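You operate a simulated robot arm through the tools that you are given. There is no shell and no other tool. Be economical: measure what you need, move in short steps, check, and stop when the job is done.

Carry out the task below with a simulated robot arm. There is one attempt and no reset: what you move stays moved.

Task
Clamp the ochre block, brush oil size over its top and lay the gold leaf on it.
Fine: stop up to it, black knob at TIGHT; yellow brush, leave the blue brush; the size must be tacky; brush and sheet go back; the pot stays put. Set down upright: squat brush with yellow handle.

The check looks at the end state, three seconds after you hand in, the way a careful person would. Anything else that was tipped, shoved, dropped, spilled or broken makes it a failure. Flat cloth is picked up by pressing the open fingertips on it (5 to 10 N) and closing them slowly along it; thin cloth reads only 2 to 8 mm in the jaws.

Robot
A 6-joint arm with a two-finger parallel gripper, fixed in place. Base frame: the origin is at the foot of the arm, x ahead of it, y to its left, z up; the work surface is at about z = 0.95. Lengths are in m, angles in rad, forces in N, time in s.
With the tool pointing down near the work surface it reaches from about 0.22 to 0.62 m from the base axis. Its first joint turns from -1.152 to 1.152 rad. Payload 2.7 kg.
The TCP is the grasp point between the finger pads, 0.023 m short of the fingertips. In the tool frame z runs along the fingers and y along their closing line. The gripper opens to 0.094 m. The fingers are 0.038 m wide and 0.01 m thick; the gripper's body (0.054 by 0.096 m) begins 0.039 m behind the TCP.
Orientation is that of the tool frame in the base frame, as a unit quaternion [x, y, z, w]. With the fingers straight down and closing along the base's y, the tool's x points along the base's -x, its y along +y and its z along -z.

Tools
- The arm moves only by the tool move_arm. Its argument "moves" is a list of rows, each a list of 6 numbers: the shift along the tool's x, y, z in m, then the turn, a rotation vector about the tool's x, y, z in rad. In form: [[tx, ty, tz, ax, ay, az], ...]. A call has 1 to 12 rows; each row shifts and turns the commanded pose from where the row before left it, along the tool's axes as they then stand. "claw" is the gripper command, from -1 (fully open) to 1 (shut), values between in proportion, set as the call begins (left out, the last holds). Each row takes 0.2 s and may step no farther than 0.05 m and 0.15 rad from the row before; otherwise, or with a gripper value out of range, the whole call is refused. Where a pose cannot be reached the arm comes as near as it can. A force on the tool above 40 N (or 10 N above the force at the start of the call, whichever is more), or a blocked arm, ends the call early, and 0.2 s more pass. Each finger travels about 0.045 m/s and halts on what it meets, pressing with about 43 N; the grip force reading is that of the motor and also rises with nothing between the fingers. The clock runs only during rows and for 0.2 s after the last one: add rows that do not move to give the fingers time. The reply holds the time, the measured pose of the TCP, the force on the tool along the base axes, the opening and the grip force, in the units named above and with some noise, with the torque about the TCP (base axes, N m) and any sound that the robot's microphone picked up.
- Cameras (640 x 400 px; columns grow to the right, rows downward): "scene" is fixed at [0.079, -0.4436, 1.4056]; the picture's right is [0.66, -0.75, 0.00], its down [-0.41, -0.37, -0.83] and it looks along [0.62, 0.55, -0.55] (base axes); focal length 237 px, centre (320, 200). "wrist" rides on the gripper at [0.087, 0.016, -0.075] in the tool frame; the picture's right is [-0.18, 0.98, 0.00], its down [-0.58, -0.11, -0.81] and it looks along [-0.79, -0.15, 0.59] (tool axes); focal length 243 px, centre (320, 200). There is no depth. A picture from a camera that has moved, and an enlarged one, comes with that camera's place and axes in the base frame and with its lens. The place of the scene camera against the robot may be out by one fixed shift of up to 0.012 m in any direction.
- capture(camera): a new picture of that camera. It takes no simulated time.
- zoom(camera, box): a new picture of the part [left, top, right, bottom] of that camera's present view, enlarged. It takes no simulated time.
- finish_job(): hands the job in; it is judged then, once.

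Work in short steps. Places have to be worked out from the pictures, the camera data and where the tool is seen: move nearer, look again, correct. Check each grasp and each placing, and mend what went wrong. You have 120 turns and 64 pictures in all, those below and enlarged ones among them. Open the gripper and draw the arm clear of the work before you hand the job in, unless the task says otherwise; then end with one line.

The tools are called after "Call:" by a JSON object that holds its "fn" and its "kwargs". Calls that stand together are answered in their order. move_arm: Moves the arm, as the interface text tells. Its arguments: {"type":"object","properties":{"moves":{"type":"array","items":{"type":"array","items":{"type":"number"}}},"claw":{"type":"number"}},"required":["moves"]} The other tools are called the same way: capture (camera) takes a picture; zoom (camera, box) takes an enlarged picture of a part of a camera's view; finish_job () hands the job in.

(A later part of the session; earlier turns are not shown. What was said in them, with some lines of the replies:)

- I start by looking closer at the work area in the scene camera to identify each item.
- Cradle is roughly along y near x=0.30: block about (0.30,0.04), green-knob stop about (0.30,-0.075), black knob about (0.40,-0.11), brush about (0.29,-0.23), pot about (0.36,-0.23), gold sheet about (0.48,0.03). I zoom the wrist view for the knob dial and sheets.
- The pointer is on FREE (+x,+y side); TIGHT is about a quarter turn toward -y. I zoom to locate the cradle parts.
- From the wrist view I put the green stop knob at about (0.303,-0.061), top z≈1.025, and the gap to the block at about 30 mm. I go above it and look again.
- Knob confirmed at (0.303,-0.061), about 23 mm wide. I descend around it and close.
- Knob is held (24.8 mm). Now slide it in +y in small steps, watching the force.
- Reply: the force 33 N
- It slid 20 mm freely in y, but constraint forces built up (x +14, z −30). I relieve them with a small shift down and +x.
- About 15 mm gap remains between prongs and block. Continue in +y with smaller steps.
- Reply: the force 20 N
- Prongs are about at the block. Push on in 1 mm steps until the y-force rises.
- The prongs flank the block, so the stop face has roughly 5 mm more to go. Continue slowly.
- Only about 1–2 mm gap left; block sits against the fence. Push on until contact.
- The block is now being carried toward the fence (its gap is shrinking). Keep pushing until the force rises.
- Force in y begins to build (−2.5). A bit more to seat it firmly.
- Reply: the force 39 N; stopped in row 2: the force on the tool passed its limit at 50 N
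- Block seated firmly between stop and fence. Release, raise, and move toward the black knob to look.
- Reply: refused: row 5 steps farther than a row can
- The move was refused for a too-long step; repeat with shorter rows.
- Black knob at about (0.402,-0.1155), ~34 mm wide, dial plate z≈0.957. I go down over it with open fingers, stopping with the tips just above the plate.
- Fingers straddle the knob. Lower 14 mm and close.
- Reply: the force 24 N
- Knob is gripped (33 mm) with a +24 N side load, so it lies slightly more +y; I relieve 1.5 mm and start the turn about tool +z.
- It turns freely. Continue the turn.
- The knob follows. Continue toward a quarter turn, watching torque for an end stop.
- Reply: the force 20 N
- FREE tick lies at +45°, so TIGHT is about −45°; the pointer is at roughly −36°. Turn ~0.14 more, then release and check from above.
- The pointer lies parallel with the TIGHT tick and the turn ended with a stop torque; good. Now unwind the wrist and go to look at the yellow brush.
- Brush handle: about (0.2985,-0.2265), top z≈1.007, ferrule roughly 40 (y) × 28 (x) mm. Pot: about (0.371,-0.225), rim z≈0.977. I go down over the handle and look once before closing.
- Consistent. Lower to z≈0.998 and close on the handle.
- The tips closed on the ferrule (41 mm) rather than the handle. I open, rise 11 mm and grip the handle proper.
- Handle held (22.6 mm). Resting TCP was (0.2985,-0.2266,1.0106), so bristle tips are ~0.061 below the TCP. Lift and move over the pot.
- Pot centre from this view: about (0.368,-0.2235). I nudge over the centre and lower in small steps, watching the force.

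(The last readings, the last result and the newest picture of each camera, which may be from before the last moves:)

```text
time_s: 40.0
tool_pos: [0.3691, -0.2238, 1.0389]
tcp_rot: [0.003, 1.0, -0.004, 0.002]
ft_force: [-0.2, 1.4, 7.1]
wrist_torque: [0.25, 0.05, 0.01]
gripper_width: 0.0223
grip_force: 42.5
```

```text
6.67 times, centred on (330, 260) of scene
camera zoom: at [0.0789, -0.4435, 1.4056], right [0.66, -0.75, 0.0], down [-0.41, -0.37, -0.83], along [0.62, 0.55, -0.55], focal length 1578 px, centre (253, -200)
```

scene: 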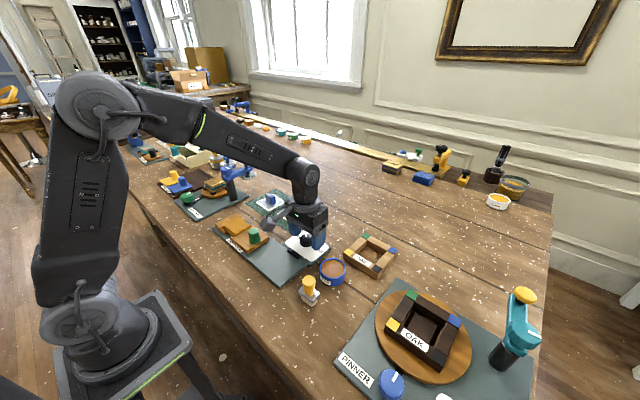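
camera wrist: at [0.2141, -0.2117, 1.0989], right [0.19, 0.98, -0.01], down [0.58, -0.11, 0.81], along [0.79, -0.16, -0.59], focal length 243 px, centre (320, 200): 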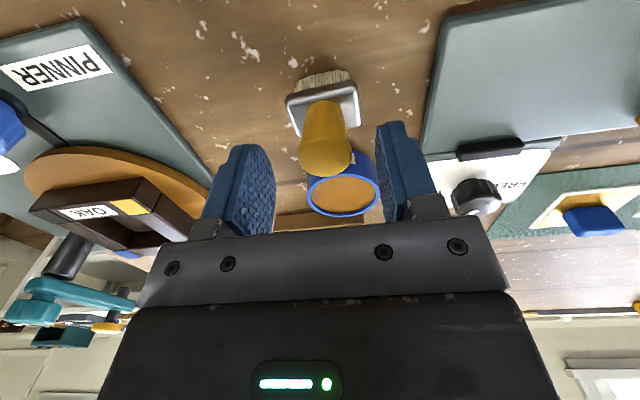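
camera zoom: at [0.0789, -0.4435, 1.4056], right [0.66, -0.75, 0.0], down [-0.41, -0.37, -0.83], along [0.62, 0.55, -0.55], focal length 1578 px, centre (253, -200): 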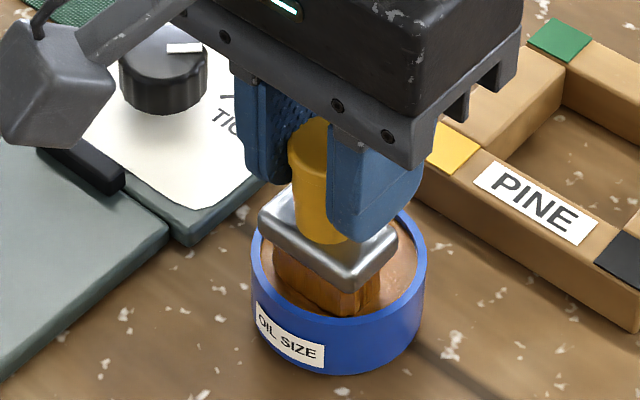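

Bristles are loaded (brown) with light contact; the oil surface is at bristle-tip z≈0.978. I lift, pause over the pot, then carry the brush over the block.

Call:
{"fn": "move_arm", "kwargs": {"moves": [[0, 0, -0.01, 0, 0, 0], [0, 0, -0.01, 0, 0, 0], [0, 0, 0, 0, 0, 0], [0, 0, 0, 0, 0, 0], [0, 0, 0, 0, 0, 0], [0, 0, -0.03, 0, 0, 0], [0, 0, -0.03, 0, 0, 0], [0, 0, 0, 0, 0, 0]]}}

Call:
{"fn": "move_arm", "kwargs": {"moves": [[0.01, 0.04, 0, 0, 0, 0], [0.01, 0.04, 0, 0, 0, 0], [0.01, 0.04, 0, 0, 0, 0], [0.01, 0.04, 0, 0, 0, 0], [0.01, 0.04, 0, 0, 0, 0], [0.01, 0.04, 0, 0, 0, 0], [0.0035, 0.045, 0, 0, 0, 0], [0, 0, 0, 0, 0, 0]]}}

Call:
{"fn": "capture", "kwargs": {"camera": "wrist"}}

Call:
{"fn": "zoom", "kwargs": {"camera": "scene", "box": [190, 150, 350, 270]}}

```text
time_s: 41.8
tool_pos: [0.3689, -0.2247, 1.1207]
tcp_rot: [0.004, 1.0, -0.002, 0.002]
ft_force: [0.4, 0.4, -0.8]
wrist_torque: [-0.01, 0.01, 0.04]
gripper_width: 0.0229
grip_force: 43.4
```

```text
time_s: 43.5
tool_pos: [0.3067, 0.0627, 1.1183]
tcp_rot: [0.004, 1.0, -0.002, 0.001]
ft_force: [-0.3, -0.5, -0.3]
wrist_torque: [-0.02, 0.01, 0.0]
gripper_width: 0.0226
grip_force: 42.9
```

```text
29 pictures are left
camera wrist: at [0.2202, 0.0781, 1.1919], right [0.19, 0.98, -0.01], down [0.58, -0.11, 0.81], along [0.79, -0.16, -0.59], focal length 243 px, centre (320, 200)
```

wrist: 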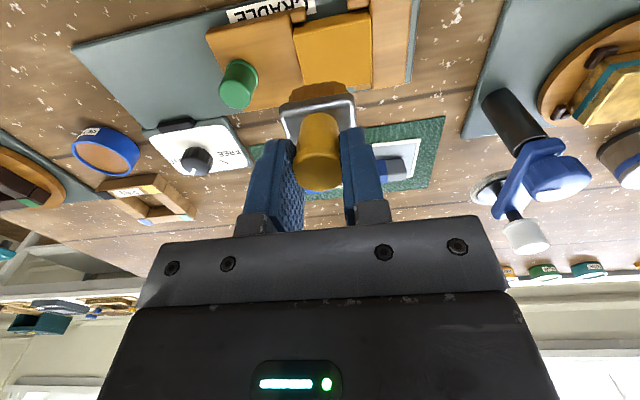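

```text
3.33 times, centred on (270, 210) of scene
camera zoom: at [0.079, -0.4436, 1.4056], right [0.66, -0.75, 0.0], down [-0.41, -0.37, -0.83], along [0.62, 0.55, -0.55], focal length 789 px, centre (487, 167)
```

zoom: 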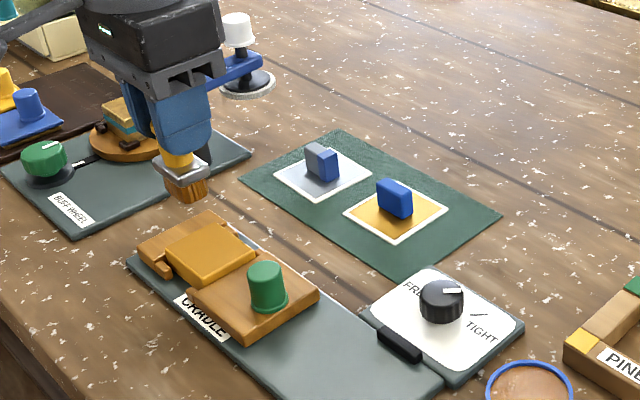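

Block top centre comes out at about (0.305,0.067), size ~43 (x) × 52 (y) mm, top z≈0.99. I go to the start of the first lane (x≈0.297,y≈0.055) and come down until light contact.

Call:
{"fn": "move_arm", "kwargs": {"moves": [[0.008, -0.009, 0.03, 0, 0, 0], [0, 0, 0.025, 0, 0, 0], [0, 0, 0.004, 0, 0, 0], [0, 0, 0.002, 0, 0, 0], [0, 0, 0, 0, 0, 0]]}}

Call:
{"fn": "zoom", "kwargs": {"camera": "scene", "box": [210, 190, 290, 250]}}

```text
time_s: 44.8
tool_pos: [0.2977, 0.0519, 1.0578]
tcp_rot: [0.004, 1.0, -0.003, 0.001]
ft_force: [0.2, -0.1, -0.5]
wrist_torque: [-0.01, 0.02, 0.04]
gripper_width: 0.0224
grip_force: 43.4
```

```text
6.67 times, centred on (250, 220) of scene
camera zoom: at [0.079, -0.4436, 1.4056], right [0.66, -0.75, 0.0], down [-0.41, -0.37, -0.83], along [0.62, 0.55, -0.55], focal length 1578 px, centre (787, 67)
```

zoom: 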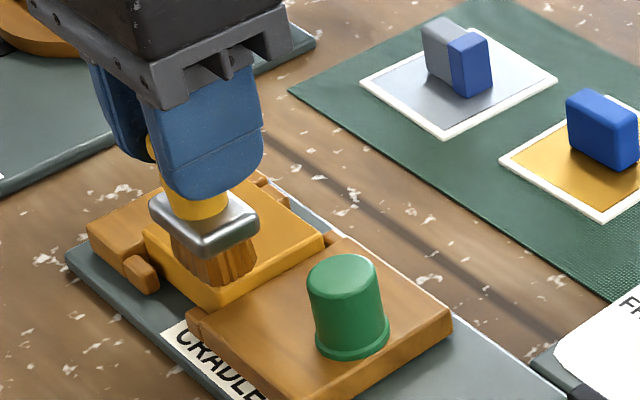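

Still a few mm above. Lower in 2 mm steps for contact.

Call:
{"fn": "move_arm", "kwargs": {"moves": [[0, 0, 0.002, 0, 0, 0], [0, 0, 0.002, 0, 0, 0], [0, 0, 0, 0, 0, 0]]}}

```text
time_s: 45.5
tool_pos: [0.2998, 0.0527, 1.0543]
tcp_rot: [0.003, 1.0, -0.002, 0.002]
ft_force: [0.3, 0.1, -0.3]
wrist_torque: [0.0, 0.02, -0.02]
gripper_width: 0.023
grip_force: 42.8
```

Call:
{"fn": "move_arm", "kwargs": {"moves": [[0, 0, 0.002, 0, 0, 0], [0, 0, 0.002, 0, 0, 0], [0, 0, 0, 0, 0, 0]]}}

Call:
{"fn": "move_arm", "kwargs": {"moves": [[0, 0, 0.002, 0, 0, 0], [0, 0, 0, 0, 0, 0]]}}

```text
time_s: 46.4
tool_pos: [0.2991, 0.0529, 1.0506]
tcp_rot: [0.003, 1.0, -0.003, 0.002]
ft_force: [-0.6, 0.3, 2.9]
wrist_torque: [0.07, 0.03, 0.03]
gripper_width: 0.023
grip_force: 42.2
```

```text
time_s: 47.0
tool_pos: [0.2995, 0.0522, 1.0509]
tcp_rot: [0.003, 1.0, -0.002, 0.003]
ft_force: [-6.5, 1.4, 29.2]
wrist_torque: [0.37, 0.38, 0.03]
gripper_width: 0.0227
grip_force: 43.3
```

Contact at TCP z≈1.0505; 29 N is too much, so ease up and stroke along +y at light pressure.

Call:
{"fn": "move_arm", "kwargs": {"moves": [[0, 0, -0.0014, 0, 0, 0], [0, 0, 0, 0, 0, 0]]}}

Call:
{"fn": "move_arm", "kwargs": {"moves": [[0, 0.006, 0, 0, 0, 0], [0, 0.006, 0, 0, 0, 0], [0, 0.006, 0, 0, 0, 0], [0, 0.006, 0, 0, 0, 0], [0, 0.004, 0, 0, 0, 0], [0, 0, 0, 0, 0, 0]]}}

Call:
{"fn": "zoom", "kwargs": {"camera": "scene", "box": [210, 190, 290, 250]}}

```text
time_s: 47.5
tool_pos: [0.2986, 0.0522, 1.0481]
tcp_rot: [0.004, 1.0, -0.003, 0.001]
ft_force: [4.1, -0.3, 9.3]
wrist_torque: [0.16, -0.32, -0.05]
gripper_width: 0.0224
grip_force: 42.9
```

```text
time_s: 49.0
tool_pos: [0.2997, 0.0803, 1.0494]
tcp_rot: [0.003, 1.0, -0.002, 0.001]
ft_force: [0.9, -0.4, -0.6]
wrist_torque: [0.05, -0.01, 0.03]
gripper_width: 0.023
grip_force: 42.9
```

```text
6.67 times, centred on (250, 220) of scene
camera zoom: at [0.079, -0.4436, 1.4056], right [0.66, -0.75, 0.0], down [-0.41, -0.37, -0.83], along [0.62, 0.55, -0.55], focal length 1578 px, centre (787, 67)
```

zoom: 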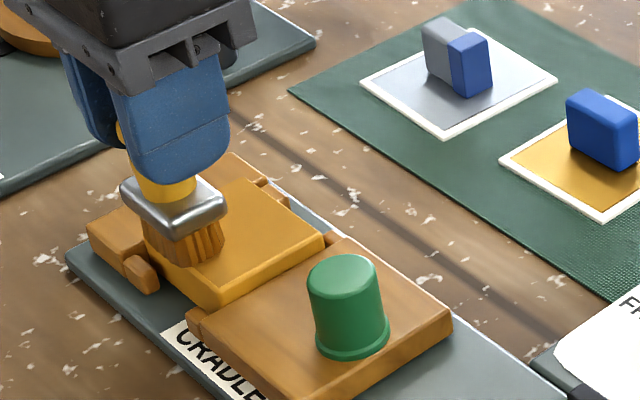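

The force faded by the end of the stroke. I press slightly more and stroke back toward −y.

Call:
{"fn": "move_arm", "kwargs": {"moves": [[0, 0, 0.001, 0, 0, 0], [0, 0, 0, 0, 0, 0]]}}

Call:
{"fn": "move_arm", "kwargs": {"moves": [[0, -0.006, 0, 0, 0, 0], [0, -0.006, 0, 0, 0, 0], [0, -0.006, 0, 0, 0, 0], [0, 0, 0, 0, 0, 0]]}}

```text
time_s: 49.5
tool_pos: [0.2997, 0.0809, 1.0479]
tcp_rot: [0.004, 1.0, -0.003, 0.002]
ft_force: [1.1, 0.4, 9.8]
wrist_torque: [0.16, -0.14, 0.0]
gripper_width: 0.0224
grip_force: 43.0
```

```text
time_s: 50.5
tool_pos: [0.2992, 0.0631, 1.0491]
tcp_rot: [0.004, 1.0, -0.003, 0.002]
ft_force: [-1.1, 4.8, 13.8]
wrist_torque: [0.47, -0.01, 0.0]
gripper_width: 0.0228
grip_force: 42.4
```

Good ~14 N contact. Finish this lane to y≈0.051, step to x≈0.314 and stroke back +y.

Call:
{"fn": "move_arm", "kwargs": {"moves": [[0, -0.006, 0, 0, 0, 0], [0, -0.006, 0, 0, 0, 0], [0, 0, 0, 0, 0, 0], [-0.005, 0, 0, 0, 0, 0], [-0.005, 0, 0, 0, 0, 0], [-0.005, 0, 0, 0, 0, 0], [0, 0, 0, 0, 0, 0]]}}

Call:
{"fn": "move_arm", "kwargs": {"moves": [[0, 0.006, 0, 0, 0, 0], [0, 0.006, 0, 0, 0, 0], [0, 0.006, 0, 0, 0, 0], [0, 0.006, 0, 0, 0, 0], [0, 0.006, 0, 0, 0, 0], [0, 0, 0, 0, 0, 0]]}}

```text
time_s: 52.1
tool_pos: [0.3134, 0.0497, 1.0495]
tcp_rot: [0.003, 1.0, -0.002, 0.003]
ft_force: [0.2, -0.1, 0.3]
wrist_torque: [0.03, 0.0, -0.03]
gripper_width: 0.023
grip_force: 43.4
```

```text
time_s: 53.5
tool_pos: [0.3132, 0.0814, 1.0482]
tcp_rot: [0.004, 1.0, -0.003, 0.001]
ft_force: [0.4, -0.6, 3.0]
wrist_torque: [-0.08, -0.03, -0.05]
gripper_width: 0.0226
grip_force: 43.0
```

Contact was light in this lane; press a bit and stroke back −y, then look.

Call:
{"fn": "move_arm", "kwargs": {"moves": [[0, 0, 0.0007, 0, 0, 0], [0, -0.006, 0, 0, 0, 0], [0, -0.006, 0, 0, 0, 0], [0, -0.006, 0, 0, 0, 0], [0, -0.006, 0, 0, 0, 0], [0, -0.006, 0, 0, 0, 0], [0, 0, 0, 0, 0, 0]]}}

Call:
{"fn": "move_arm", "kwargs": {"moves": [[0, 0, -0.02, 0, 0, 0], [0, 0, -0.04, 0, 0, 0], [0, -0.04, 0, 0, 0, 0], [0, -0.05, 0, 0, 0, 0], [0, 0, 0, 0, 0, 0]]}}

Call:
{"fn": "zoom", "kwargs": {"camera": "scene", "box": [210, 190, 290, 250]}}

Call:
{"fn": "zoom", "kwargs": {"camera": "wrist", "box": [300, 0, 560, 140]}}

```text
time_s: 55.1
tool_pos: [0.3136, 0.05, 1.048]
tcp_rot: [0.004, 1.0, -0.003, 0.002]
ft_force: [0.3, 4.4, 14.9]
wrist_torque: [0.49, -0.04, 0.0]
gripper_width: 0.0228
grip_force: 42.8
```

```text
time_s: 56.4
tool_pos: [0.3119, -0.0417, 1.1107]
tcp_rot: [0.003, 1.0, -0.002, 0.001]
ft_force: [-0.2, -0.4, -0.8]
wrist_torque: [-0.01, 0.0, -0.02]
gripper_width: 0.0225
grip_force: 42.9
```

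```text
6.67 times, centred on (250, 220) of scene
camera zoom: at [0.079, -0.4436, 1.4056], right [0.66, -0.75, 0.0], down [-0.41, -0.37, -0.83], along [0.62, 0.55, -0.55], focal length 1578 px, centre (787, 67)
```

zoom: 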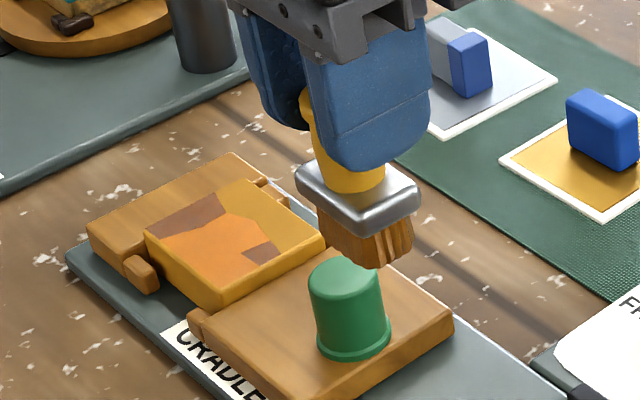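

```text
2.46 times, centred on (430, 70) of wrist
camera zoom: at [0.2266, -0.0262, 1.1838], right [0.19, 0.98, -0.01], down [0.58, -0.11, 0.81], along [0.79, -0.16, -0.59], focal length 597 px, centre (49, 520)
```

zoom: 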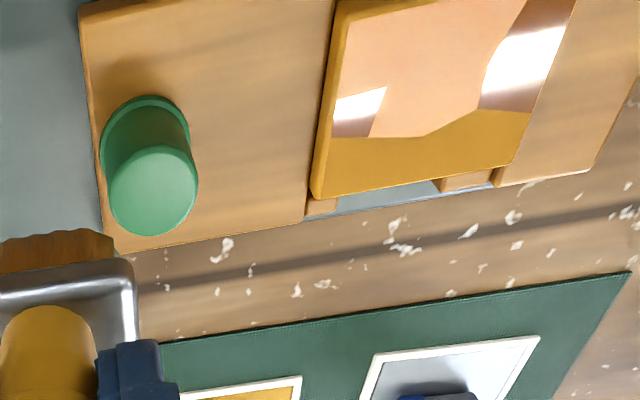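

Coverage is visible: the rear two-thirds is sized, while a strip at the +x edge is still bare (block reaches x≈0.335). I go back for a third lane at x≈0.328.

Call:
{"fn": "move_arm", "kwargs": {"moves": [[-0.0075, 0.045, 0, 0, 0, 0], [-0.0075, 0.046, 0, 0, 0, 0], [0, 0, 0.035, 0, 0, 0], [0, 0, 0.02, 0, 0, 0], [0, 0, 0.004, 0, 0, 0], [0, 0, 0, 0, 0, 0]]}}

Call:
{"fn": "move_arm", "kwargs": {"moves": [[0, 0, 0.0007, 0, 0, 0], [0, 0, 0, 0, 0, 0]]}}

```text
time_s: 57.8
tool_pos: [0.3285, 0.0535, 1.0502]
tcp_rot: [0.004, 1.0, -0.002, 0.002]
ft_force: [0.0, 0.3, -0.8]
wrist_torque: [0.02, 0.03, 0.02]
gripper_width: 0.0224
grip_force: 42.7
```

```text
time_s: 58.4
tool_pos: [0.3288, 0.0526, 1.0499]
tcp_rot: [0.004, 1.0, -0.003, 0.002]
ft_force: [0.1, 0.7, -0.4]
wrist_torque: [0.02, 0.0, -0.02]
gripper_width: 0.0227
grip_force: 43.0
```

Call:
{"fn": "move_arm", "kwargs": {"moves": [[0, -0.002, 0.0012, 0, 0, 0], [0, 0, 0, 0, 0, 0]]}}

```text
time_s: 59.0
tool_pos: [0.3288, 0.0517, 1.0501]
tcp_rot: [0.003, 1.0, -0.003, 0.003]
ft_force: [-1.2, 5.5, 21.0]
wrist_torque: [0.56, 0.2, 0.0]
gripper_width: 0.0225
grip_force: 42.9
```

Contact at 21 N; ease slightly and stroke +y along the front lane, then back.

Call:
{"fn": "move_arm", "kwargs": {"moves": [[0, 0, -0.0005, 0, 0, 0], [0, 0.006, 0, 0, 0, 0], [0, 0.006, 0, 0, 0, 0], [0, 0.006, 0, 0, 0, 0], [0, 0.006, 0, 0, 0, 0], [0, 0.007, 0, 0, 0, 0], [0, 0, 0, 0, 0, 0]]}}

Call:
{"fn": "move_arm", "kwargs": {"moves": [[0, 0, 0.0004, 0, 0, 0], [0, -0.006, 0, 0, 0, 0], [0, -0.006, 0, 0, 0, 0], [0, -0.006, 0, 0, 0, 0], [0, -0.006, 0, 0, 0, 0], [0, -0.007, 0, 0, 0, 0], [0, 0, 0, 0, 0, 0]]}}

Call:
{"fn": "move_arm", "kwargs": {"moves": [[0, 0, -0.02, 0, 0, 0], [0, 0, -0.04, 0, 0, 0], [0, -0.04, 0, 0, 0, 0], [0, -0.05, 0, 0, 0, 0], [0, 0, 0, 0, 0, 0]]}}

Call:
{"fn": "zoom", "kwargs": {"camera": "scene", "box": [210, 190, 290, 250]}}

```text
time_s: 60.5
tool_pos: [0.3298, 0.0818, 1.0458]
tcp_rot: [0.004, 1.0, -0.002, 0.002]
ft_force: [1.0, -7.1, 20.2]
wrist_torque: [-0.42, -0.02, 0.02]
gripper_width: 0.0227
grip_force: 43.2
```

```text
time_s: 62.1
tool_pos: [0.3296, 0.0503, 1.0468]
tcp_rot: [0.003, 1.0, -0.004, 0.001]
ft_force: [-0.5, 2.0, 5.9]
wrist_torque: [0.19, 0.0, -0.02]
gripper_width: 0.0227
grip_force: 43.3
```

```text
time_s: 63.4
tool_pos: [0.3272, -0.0372, 1.1094]
tcp_rot: [0.004, 1.0, -0.002, 0.001]
ft_force: [0.2, 0.4, -0.6]
wrist_torque: [0.01, 0.05, 0.03]
gripper_width: 0.0228
grip_force: 42.8
```

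```text
6.67 times, centred on (250, 220) of scene
camera zoom: at [0.079, -0.4436, 1.4056], right [0.66, -0.75, 0.0], down [-0.41, -0.37, -0.83], along [0.62, 0.55, -0.55], focal length 1578 px, centre (787, 67)
```

zoom: 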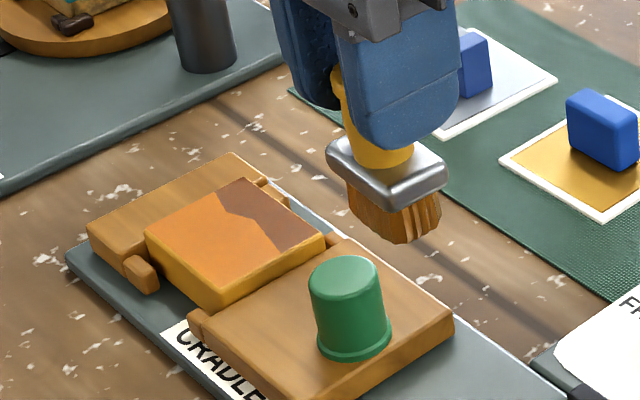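

The whole top is now sized: older areas have turned orange (tacky), the new strip is still wet (brown). Return the brush to its place (0.2985,-0.2266).

Call:
{"fn": "move_arm", "kwargs": {"moves": [[0.006, -0.04, 0, 0, 0, 0], [0.006, -0.04, 0, 0, 0, 0], [0.006, -0.04, 0, 0, 0, 0], [0.006, -0.04, 0, 0, 0, 0], [0.005, -0.028, 0, 0, 0, 0], [0, 0, 0.04, 0, 0, 0], [0, 0, 0.03, 0, 0, 0], [0, 0, 0.02, 0, 0, 0], [0, 0, 0, 0, 0, 0]]}}

```text
time_s: 65.3
tool_pos: [0.2969, -0.2294, 1.021]
tcp_rot: [0.004, 1.0, -0.002, 0.001]
ft_force: [0.4, 0.9, -1.2]
wrist_torque: [-0.03, 0.0, 0.0]
gripper_width: 0.0225
grip_force: 43.4
```

Just above the resting height; nudge into place and lower to contact.

Call:
{"fn": "move_arm", "kwargs": {"moves": [[-0.001, 0.002, 0.004, 0, 0, 0], [0, 0, 0.003, 0, 0, 0], [0, 0, 0.002, 0, 0, 0], [0, 0, 0, 0, 0, 0]]}}

```text
time_s: 66.3
tool_pos: [0.2997, -0.2286, 1.0118]
tcp_rot: [0.003, 1.0, -0.004, 0.003]
ft_force: [2.0, -2.9, 28.5]
wrist_torque: [0.5, -0.28, 0.03]
gripper_width: 0.0228
grip_force: 42.6
```

It's on the table with some load; ease 1 mm, open, and rise.

Call:
{"fn": "move_arm", "kwargs": {"moves": [[0, 0, -0.001, 0, 0, 0], [0, 0, 0, 0, 0, 0]]}}

Call:
{"fn": "move_arm", "kwargs": {"moves": [[0, 0, 0, 0, 0, 0], [0, 0, 0, 0, 0, 0], [0, 0, 0, 0, 0, 0], [0, 0, -0.015, 0, 0, 0], [0, 0, -0.03, 0, 0, 0], [0, 0, -0.04, 0, 0, 0], [0, 0, 0, 0, 0, 0]], "claw": -0.2}}

Call:
{"fn": "zoom", "kwargs": {"camera": "scene", "box": [200, 180, 360, 310]}}

```text
time_s: 67.0
tool_pos: [0.2987, -0.2279, 1.0099]
tcp_rot: [0.003, 1.0, -0.003, 0.002]
ft_force: [8.0, 0.8, 18.4]
wrist_torque: [0.4, -0.58, -0.08]
gripper_width: 0.0223
grip_force: 43.1
```

```text
time_s: 68.5
tool_pos: [0.2974, -0.2291, 1.0953]
tcp_rot: [0.004, 1.0, -0.004, 0.002]
ft_force: [0.3, -0.1, -0.2]
wrist_torque: [0.01, 0.0, -0.02]
gripper_width: 0.0566
grip_force: 0.0
```

```text
3.08 times, centred on (280, 245) of scene
camera zoom: at [0.079, -0.4436, 1.4056], right [0.66, -0.75, 0.0], down [-0.41, -0.37, -0.83], along [0.62, 0.55, -0.55], focal length 728 px, centre (443, 62)
```

zoom: 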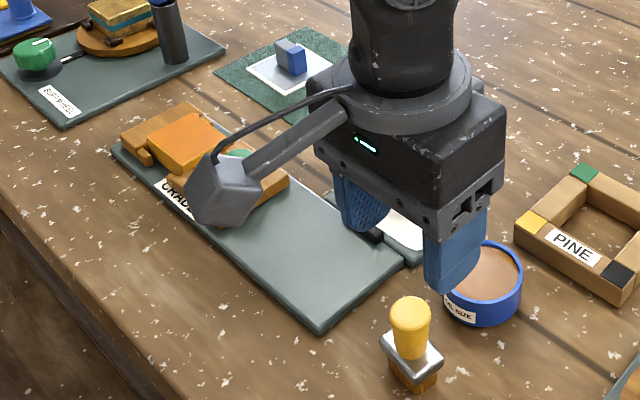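

Brush stands upright in its place. Now go to look at the gold sheet's blue handle, near (0.477,0.021).

Call:
{"fn": "move_arm", "kwargs": {"moves": [[-0.015, 0.03, -0.03, 0, 0, 0], [-0.015, 0.045, 0, 0, 0, 0], [-0.015, 0.045, 0, 0, 0, 0], [-0.02, 0.043, 0, 0, 0, 0], [-0.02, 0.043, 0, 0, 0, 0], [-0.025, 0.042, 0, 0, 0, 0], [-0.025, 0, 0, 0, 0, 0], [0, 0, 0.02, 0, 0, 0], [0, 0, 0, 0, 0, 0]]}}

Call:
{"fn": "capture", "kwargs": {"camera": "wrist"}}

Call:
{"fn": "zoom", "kwargs": {"camera": "scene", "box": [210, 190, 290, 250]}}

```text
time_s: 70.5
tool_pos: [0.4353, 0.0217, 1.1046]
tcp_rot: [0.003, 1.0, -0.003, 0.002]
ft_force: [-0.4, 0.6, 0.2]
wrist_torque: [-0.02, -0.01, -0.03]
gripper_width: 0.0564
grip_force: 0.0
```

```text
21 pictures are left
camera wrist: at [0.3496, 0.037, 1.1774], right [0.19, 0.98, -0.01], down [0.58, -0.11, 0.81], along [0.79, -0.16, -0.59], focal length 243 px, centre (320, 200)
```

wrist: 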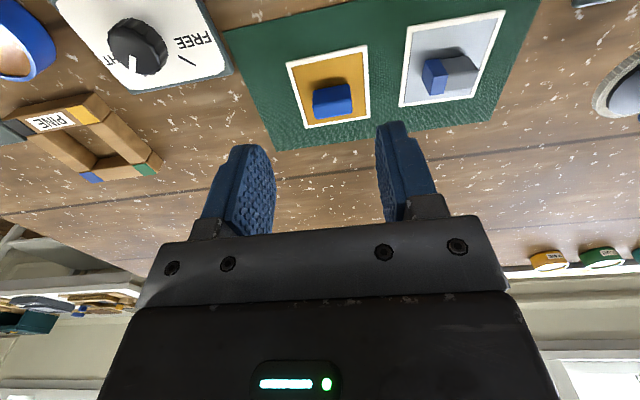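

```text
6.67 times, centred on (250, 220) of scene
camera zoom: at [0.079, -0.4436, 1.4056], right [0.66, -0.75, 0.0], down [-0.41, -0.37, -0.83], along [0.62, 0.55, -0.55], focal length 1578 px, centre (787, 67)
```

zoom: 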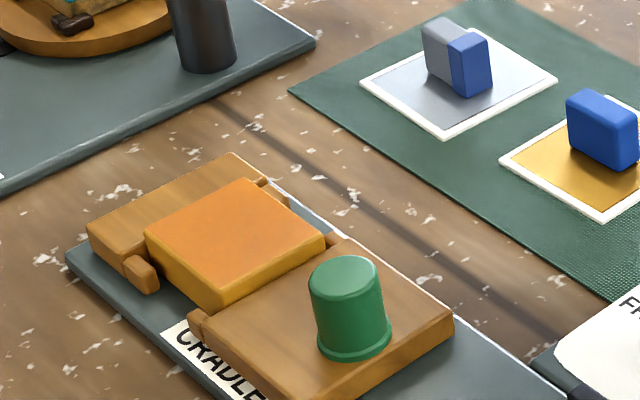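

The top is now evenly tacky (orange). The gold sheet's centre is about (0.474,0.023), its handle ~35 mm along y. I descend over it.

Call:
{"fn": "move_arm", "kwargs": {"moves": [[-0.02, 0.001, 0.03, 0, 0, 0], [-0.019, 0, 0.03, 0, 0, 0], [0, 0, 0.03, 0, 0, 0], [0, 0, 0, 0, 0, 0]]}}

Call:
{"fn": "zoom", "kwargs": {"camera": "wrist", "box": [220, 40, 420, 220]}}

```text
time_s: 71.5
tool_pos: [0.4746, 0.0218, 1.0153]
tcp_rot: [0.003, 1.0, -0.003, 0.002]
ft_force: [0.6, -0.2, -0.1]
wrist_torque: [0.01, 0.0, -0.02]
gripper_width: 0.0563
grip_force: 0.1
```

```text
2.22 times, centred on (320, 130) of wrist
camera zoom: at [0.3887, 0.0379, 1.0886], right [0.19, 0.98, -0.01], down [0.58, -0.11, 0.81], along [0.79, -0.16, -0.59], focal length 539 px, centre (320, 356)
```

zoom: 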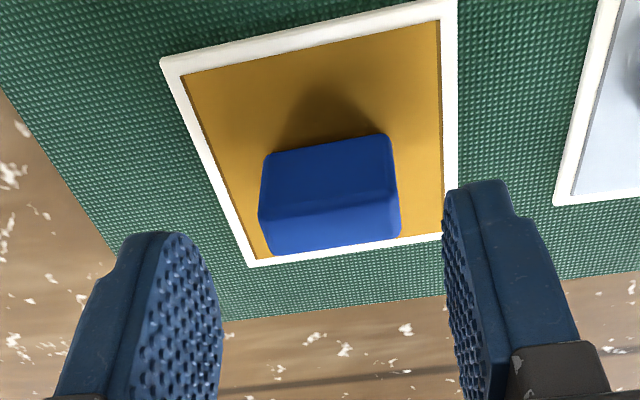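

Handle top at ~(0.474,0.0235,0.986). Lower so the tips just clear the sheet, and close.

Call:
{"fn": "move_arm", "kwargs": {"moves": [[0, 0.001, 0.015, 0, 0, 0], [0, 0, 0.013, 0, 0, 0], [0, 0, 0.004, 0, 0, 0], [0, 0, 0, 0, 0, 0]]}}

Call:
{"fn": "move_arm", "kwargs": {"moves": [[0, 0, 0, 0, 0, 0], [0, 0, 0, 0, 0, 0], [0, 0, 0, 0, 0, 0]], "claw": 1}}

```text
time_s: 72.5
tool_pos: [0.4732, 0.0225, 0.9812]
tcp_rot: [0.003, 1.0, -0.003, 0.002]
ft_force: [0.3, -0.5, 0.1]
wrist_torque: [0.0, 0.06, 0.0]
gripper_width: 0.0565
grip_force: 0.1
```

```text
time_s: 73.3
tool_pos: [0.4729, 0.0226, 0.9819]
tcp_rot: [0.003, 1.0, -0.002, 0.002]
ft_force: [-0.1, -0.2, 0.2]
wrist_torque: [-0.01, 0.02, 0.0]
gripper_width: 0.0344
grip_force: 42.4
```

Handle held (34.4 mm); resting TCP (0.4733,0.0225,0.9815). Lift and carry it over the block, whose centre I now put at (0.308,0.066).

Call:
{"fn": "move_arm", "kwargs": {"moves": [[0, 0, -0.02, 0, 0, 0], [0, 0, -0.03, 0, 0, 0], [0, 0, -0.04, 0, 0, 0], [0.04, 0.01, 0, 0, 0, 0], [0.04, 0.01, 0, 0, 0, 0], [0.04, 0.01, 0, 0, 0, 0], [0.045, 0.0135, 0, 0, 0, 0], [0, 0, 0, 0, 0, 0]]}}

Call:
{"fn": "zoom", "kwargs": {"camera": "wrist", "box": [180, 0, 480, 200]}}

Call:
{"fn": "zoom", "kwargs": {"camera": "scene", "box": [200, 160, 320, 250]}}

```text
time_s: 75.2
tool_pos: [0.3093, 0.0634, 1.0723]
tcp_rot: [0.004, 1.0, -0.002, 0.002]
ft_force: [-0.4, 0.5, -1.1]
wrist_torque: [0.01, 0.02, -0.03]
gripper_width: 0.0344
grip_force: 43.4
```

```text
2.00 times, centred on (330, 100) of wrist
camera zoom: at [0.224, 0.0778, 1.1446], right [0.19, 0.98, -0.01], down [0.58, -0.11, 0.81], along [0.79, -0.16, -0.59], focal length 485 px, centre (300, 400)
```

zoom: 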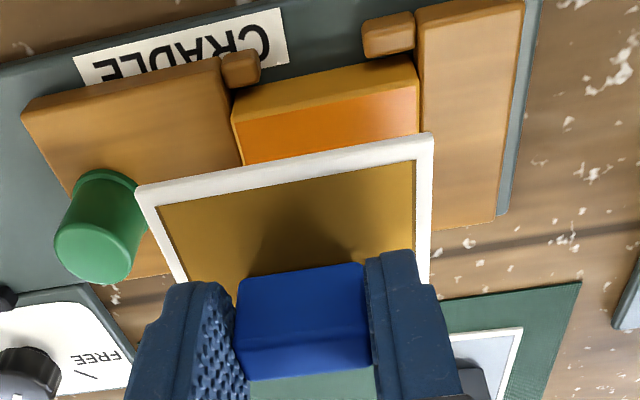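

```text
4.44 times, centred on (260, 205) of scene
camera zoom: at [0.079, -0.4436, 1.4056], right [0.66, -0.75, 0.0], down [-0.41, -0.37, -0.83], along [0.62, 0.55, -0.55], focal length 1052 px, centre (587, 178)
```

zoom: 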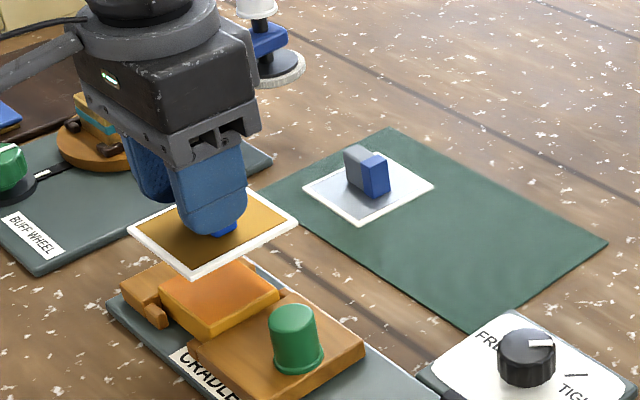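

The gold area is about block-sized, so alignment matters: sheet sits ~7 mm short in y. I shift +y 7 mm, +x 2 mm, come down to ~12 mm above the block and recheck.

Call:
{"fn": "move_arm", "kwargs": {"moves": [[-0.002, 0.007, 0.015, 0, 0, 0], [0, 0, 0.013, 0, 0, 0], [0, 0, 0.012, 0, 0, 0], [0, 0, 0, 0, 0, 0]]}}

Call:
{"fn": "zoom", "kwargs": {"camera": "wrist", "box": [180, 0, 480, 200]}}

Call:
{"fn": "zoom", "kwargs": {"camera": "scene", "box": [210, 190, 290, 250]}}

```text
time_s: 76.2
tool_pos: [0.3123, 0.0728, 1.0322]
tcp_rot: [0.004, 1.0, -0.003, 0.001]
ft_force: [0.6, -0.7, 0.3]
wrist_torque: [-0.01, -0.02, -0.01]
gripper_width: 0.0345
grip_force: 42.8
```

```text
2.00 times, centred on (330, 100) of wrist
camera zoom: at [0.2263, 0.0878, 1.1056], right [0.19, 0.98, -0.01], down [0.58, -0.11, 0.81], along [0.79, -0.16, -0.59], focal length 485 px, centre (300, 400)
```

zoom: 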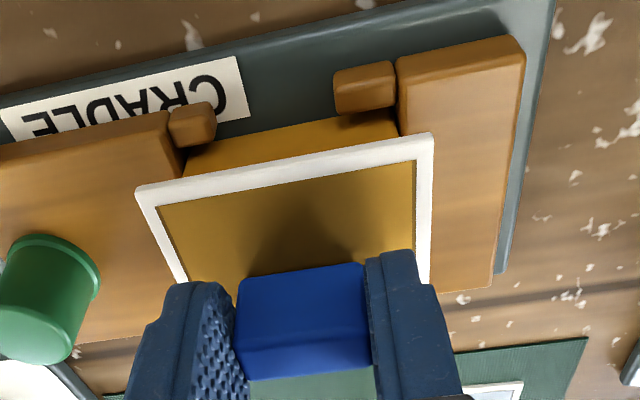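

```text
6.67 times, centred on (250, 220) of scene
camera zoom: at [0.079, -0.4436, 1.4056], right [0.66, -0.75, 0.0], down [-0.41, -0.37, -0.83], along [0.62, 0.55, -0.55], focal length 1578 px, centre (787, 67)
```

zoom: 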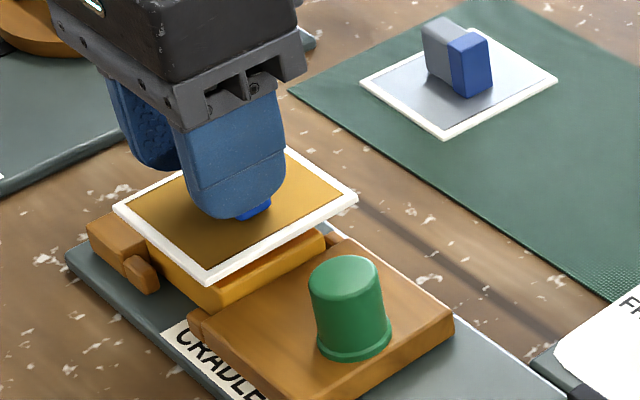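

Both views agree that the sheet is ~2.5–3 mm too far +x and ~1 mm short in y. Correct and lower toward contact.

Call:
{"fn": "move_arm", "kwargs": {"moves": [[0.0027, 0.0012, 0.004, 0, 0, 0], [0, 0, 0.004, 0, 0, 0], [0, 0, 0.003, 0, 0, 0], [0, 0, 0, 0, 0, 0]]}}

Call:
{"fn": "zoom", "kwargs": {"camera": "scene", "box": [210, 190, 290, 250]}}

```text
time_s: 77.2
tool_pos: [0.3084, 0.0748, 1.0209]
tcp_rot: [0.003, 1.0, -0.003, 0.003]
ft_force: [-2.2, 1.2, 12.7]
wrist_torque: [0.2, 0.3, 0.01]
gripper_width: 0.0343
grip_force: 43.3
```

```text
6.67 times, centred on (250, 220) of scene
camera zoom: at [0.0788, -0.4436, 1.4056], right [0.66, -0.75, 0.0], down [-0.41, -0.37, -0.83], along [0.62, 0.55, -0.55], focal length 1578 px, centre (787, 67)
```

zoom: 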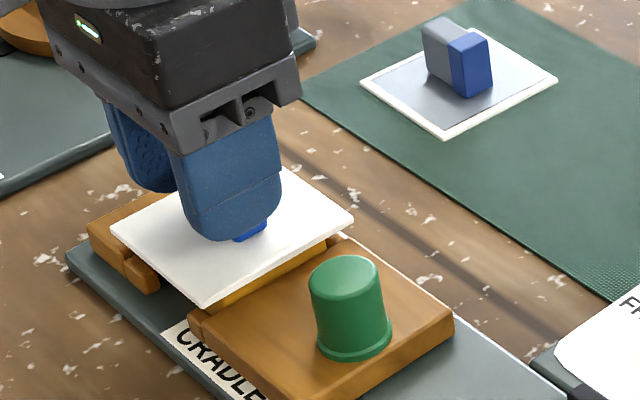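

Contact at ~13 N and the sheet has gone white, so the leaf has transferred. Hold briefly, then lift straight up.

Call:
{"fn": "move_arm", "kwargs": {"moves": [[0, 0, 0.0003, 0, 0, 0], [0, 0, 0, 0, 0, 0], [0, 0, 0, 0, 0, 0], [0, 0, -0.01, 0, 0, 0], [0, 0, -0.025, 0, 0, 0], [0, 0, -0.035, 0, 0, 0], [-0.04, -0.01, 0, 0, 0, 0], [-0.04, -0.01, 0, 0, 0, 0], [0, 0, 0, 0, 0, 0]]}}

Call:
{"fn": "zoom", "kwargs": {"camera": "scene", "box": [210, 170, 310, 250]}}

```text
time_s: 79.2
tool_pos: [0.3883, 0.0558, 1.0906]
tcp_rot: [0.004, 1.0, -0.003, 0.001]
ft_force: [-0.8, 0.0, -0.2]
wrist_torque: [-0.02, -0.03, 0.0]
gripper_width: 0.034
grip_force: 43.1
```

```text
5.00 times, centred on (260, 210) of scene
camera zoom: at [0.079, -0.4436, 1.4056], right [0.66, -0.75, 0.0], down [-0.41, -0.37, -0.83], along [0.62, 0.55, -0.55], focal length 1184 px, centre (620, 150)
```

zoom: 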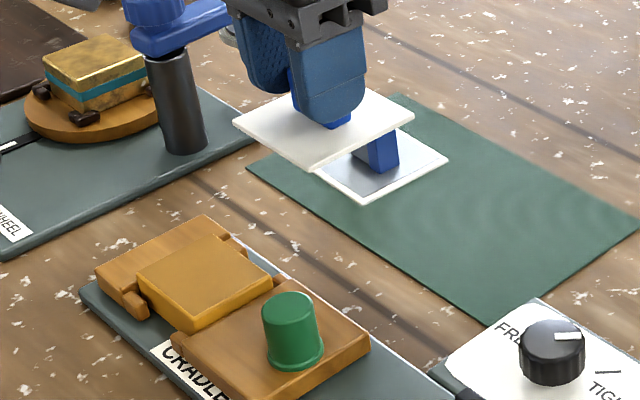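

The block top now shows gold. Return the backing sheet to its place (TCP 0.4733,0.0225).

Call:
{"fn": "move_arm", "kwargs": {"moves": [[-0.03, -0.012, 0, 0, 0, 0], [-0.03, -0.012, 0, 0, 0, 0], [-0.025, -0.009, 0, 0, 0, 0], [0, 0, 0.04, 0, 0, 0], [0, 0, 0.04, 0, 0, 0], [0, 0, 0.015, 0, 0, 0], [0, 0, 0, 0, 0, 0]]}}

```text
time_s: 80.8
tool_pos: [0.4719, 0.0241, 0.9972]
tcp_rot: [0.004, 1.0, -0.003, 0.002]
ft_force: [-0.4, 0.8, 0.4]
wrist_torque: [-0.03, -0.01, 0.01]
gripper_width: 0.0343
grip_force: 42.9
```

Call:
{"fn": "move_arm", "kwargs": {"moves": [[-0.001, -0.001, 0.008, 0, 0, 0], [0, 0, 0.004, 0, 0, 0], [0, 0, 0.002, 0, 0, 0], [0, 0, 0, 0, 0, 0]]}}

Call:
{"fn": "zoom", "kwargs": {"camera": "scene", "box": [240, 180, 340, 250]}}

```text
time_s: 81.6
tool_pos: [0.4753, 0.0219, 0.9875]
tcp_rot: [0.004, 1.0, -0.002, 0.006]
ft_force: [0.3, 0.6, 5.3]
wrist_torque: [0.05, 0.05, 0.01]
gripper_width: 0.0341
grip_force: 43.0
stopped in row 4: the force on the tool passed its limit at 41 N (the readings are from after the stop); the commanded pose is now the measured one
```

```text
5.71 times, centred on (290, 215) of scene
camera zoom: at [0.0789, -0.4436, 1.4056], right [0.66, -0.75, 0.0], down [-0.41, -0.37, -0.83], along [0.62, 0.55, -0.55], focal length 1353 px, centre (491, 114)
```

zoom: 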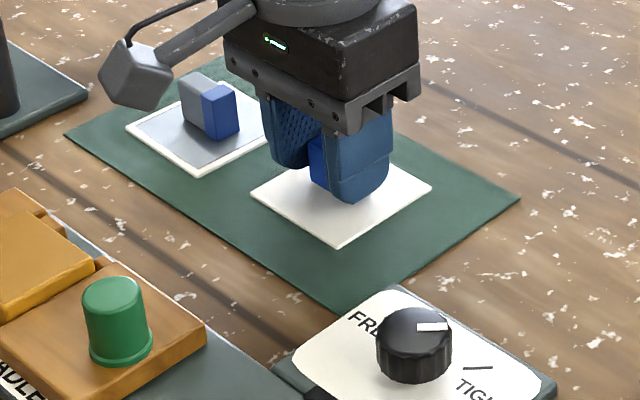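

The sheet rests on the mat in its place. Release and rise.

Call:
{"fn": "move_arm", "kwargs": {"moves": [[0, 0, 0, 0, 0, 0], [0, 0, 0, 0, 0, 0], [0, 0, 0, 0, 0, 0], [0, 0, -0.015, 0, 0, 0], [0, 0, -0.04, 0, 0, 0], [0, 0, -0.05, 0, 0, 0], [0.05, 0, -0.01, 0, 0, 0], [0.05, 0, -0.01, 0, 0, 0], [0.045, 0, -0.01, 0, 0, 0], [0.04, 0, 0, 0, 0, 0], [0, 0, 0, 0, 0, 0]], "claw": -0.2}}

```text
refused: row 7 steps farther than a row can; nothing moved
```

Too long a step; shorten the rows.

Call:
{"fn": "move_arm", "kwargs": {"moves": [[0, 0, 0, 0, 0, 0], [0, 0, 0, 0, 0, 0], [0, 0, 0, 0, 0, 0], [0, 0, -0.015, 0, 0, 0], [0, 0, -0.04, 0, 0, 0], [0, 0, -0.045, 0, 0, 0], [0.045, 0, -0.01, 0, 0, 0], [0.045, 0, -0.01, 0, 0, 0], [0.045, 0, -0.01, 0, 0, 0], [0.045, 0, 0, 0, 0, 0], [0, 0, 0, 0, 0, 0]], "claw": -0.2}}

Call:
{"fn": "capture", "kwargs": {"camera": "wrist"}}

Call:
{"fn": "zoom", "kwargs": {"camera": "scene", "box": [200, 180, 360, 310]}}

Call:
{"fn": "zoom", "kwargs": {"camera": "scene", "box": [220, 200, 280, 245]}}

```text
time_s: 84.0
tool_pos: [0.2945, 0.0253, 1.1162]
tcp_rot: [0.003, 1.0, -0.002, 0.005]
ft_force: [-1.0, 0.0, 0.5]
wrist_torque: [-0.01, 0.0, 0.0]
gripper_width: 0.0564
grip_force: 0.0
```

```text
11 pictures are left
camera wrist: at [0.207, 0.0405, 1.1894], right [0.19, 0.98, 0.0], down [0.57, -0.11, 0.81], along [0.8, -0.16, -0.58], focal length 243 px, centre (320, 200)
```

wrist: 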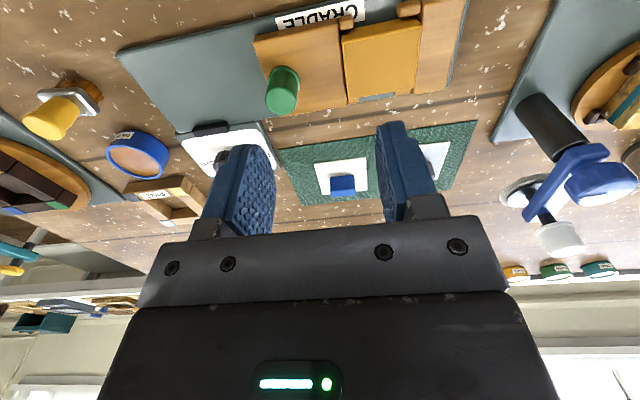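

```text
3.08 times, centred on (280, 245) of scene
camera zoom: at [0.079, -0.4436, 1.4056], right [0.66, -0.75, 0.0], down [-0.41, -0.37, -0.83], along [0.62, 0.55, -0.55], focal length 728 px, centre (443, 62)
```

zoom: 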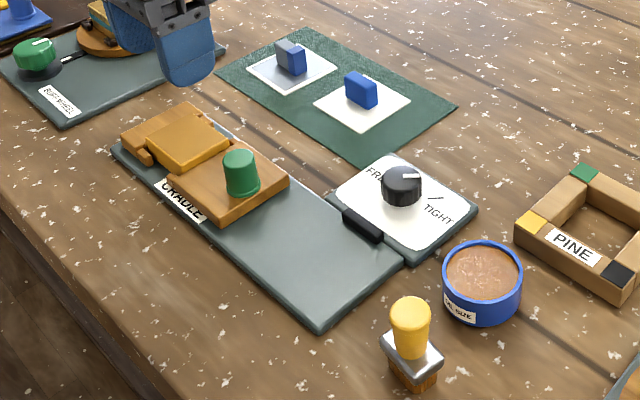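

```text
8.89 times, centred on (250, 222) of scene
camera zoom: at [0.079, -0.4436, 1.4056], right [0.66, -0.75, 0.0], down [-0.41, -0.37, -0.83], along [0.62, 0.55, -0.55], focal length 2105 px, centre (942, 0)
```

zoom: 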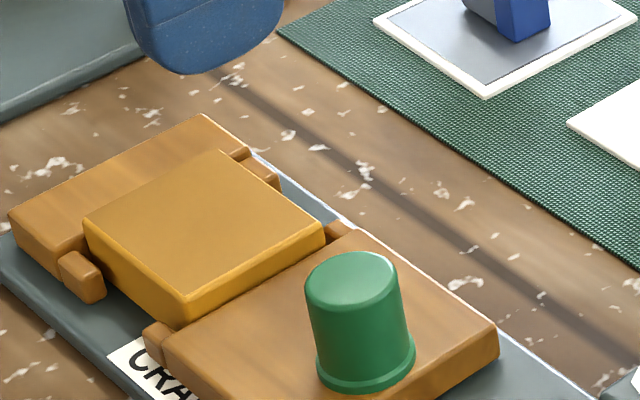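

Sheet, brush and pot are in place and the stop is tight. A closer wrist view to confirm the leaf's coverage.

Call:
{"fn": "zoom", "kwargs": {"camera": "wrist", "box": [320, 0, 450, 110]}}

Call:
{"fn": "zoom", "kwargs": {"camera": "wrist", "box": [10, 60, 190, 180]}}

```text
3.64 times, centred on (385, 55) of wrist
camera zoom: at [0.207, 0.0405, 1.1894], right [0.19, 0.98, 0.0], down [0.57, -0.11, 0.81], along [0.8, -0.16, -0.58], focal length 882 px, centre (84, 727)
```

zoom: 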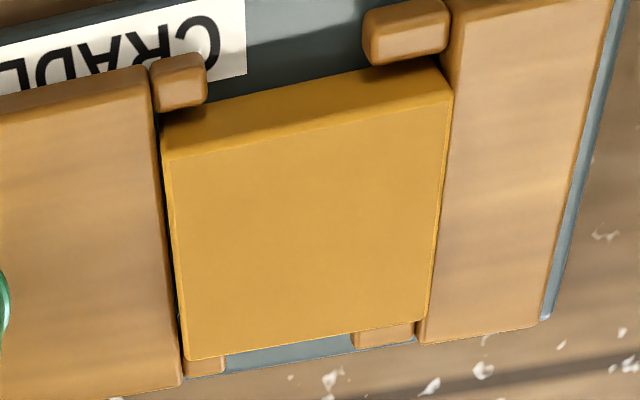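

```text
3.33 times, centred on (100, 120) of wrist
camera zoom: at [0.207, 0.0405, 1.1894], right [0.19, 0.98, 0.0], down [0.57, -0.11, 0.81], along [0.8, -0.16, -0.58], focal length 809 px, centre (1053, 467)
```

zoom: 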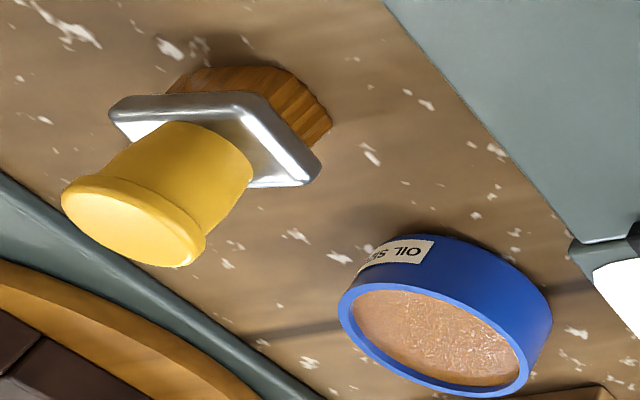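

The leaf covers the whole top evenly, the block is snug between stop and fence, and the brush stands upright. I raise the arm clear, open the gripper and hand in.

Call:
{"fn": "move_arm", "kwargs": {"moves": [[0, 0, -0.04, 0, 0, 0], [0, 0, -0.04, 0, 0, 0], [0, 0, -0.04, 0, 0, 0], [0, 0, -0.03, 0, 0, 0], [0, 0, 0, 0, 0, 0]], "claw": -1}}

Call:
{"fn": "capture", "kwargs": {"camera": "scene"}}

```text
time_s: 85.2
tool_pos: [0.2929, 0.0267, 1.2677]
tcp_rot: [0.003, 1.0, -0.001, 0.005]
ft_force: [0.5, 0.0, -0.5]
wrist_torque: [-0.03, 0.02, 0.0]
gripper_width: 0.0939
grip_force: 0.1
```

```text
6 pictures are left
```

scene: 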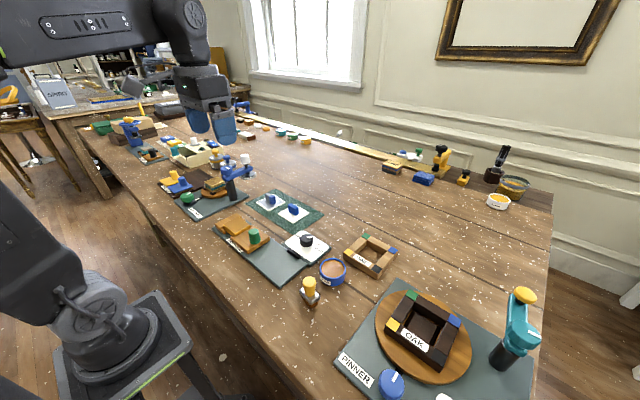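

Everything is in place and the arm is clear; handing in.

Call:
{"fn": "finish_job", "kwargs": {}}

```text
The job is handed in.
```

The ochre block is clamped with the stop up to it and the black knob at TIGHT; its top was sized, left to go tacky and covered with gold leaf, and the yellow brush (upright) and backing sheet are back in place, with the pot and everything else undisturbed as far as the pictures show.
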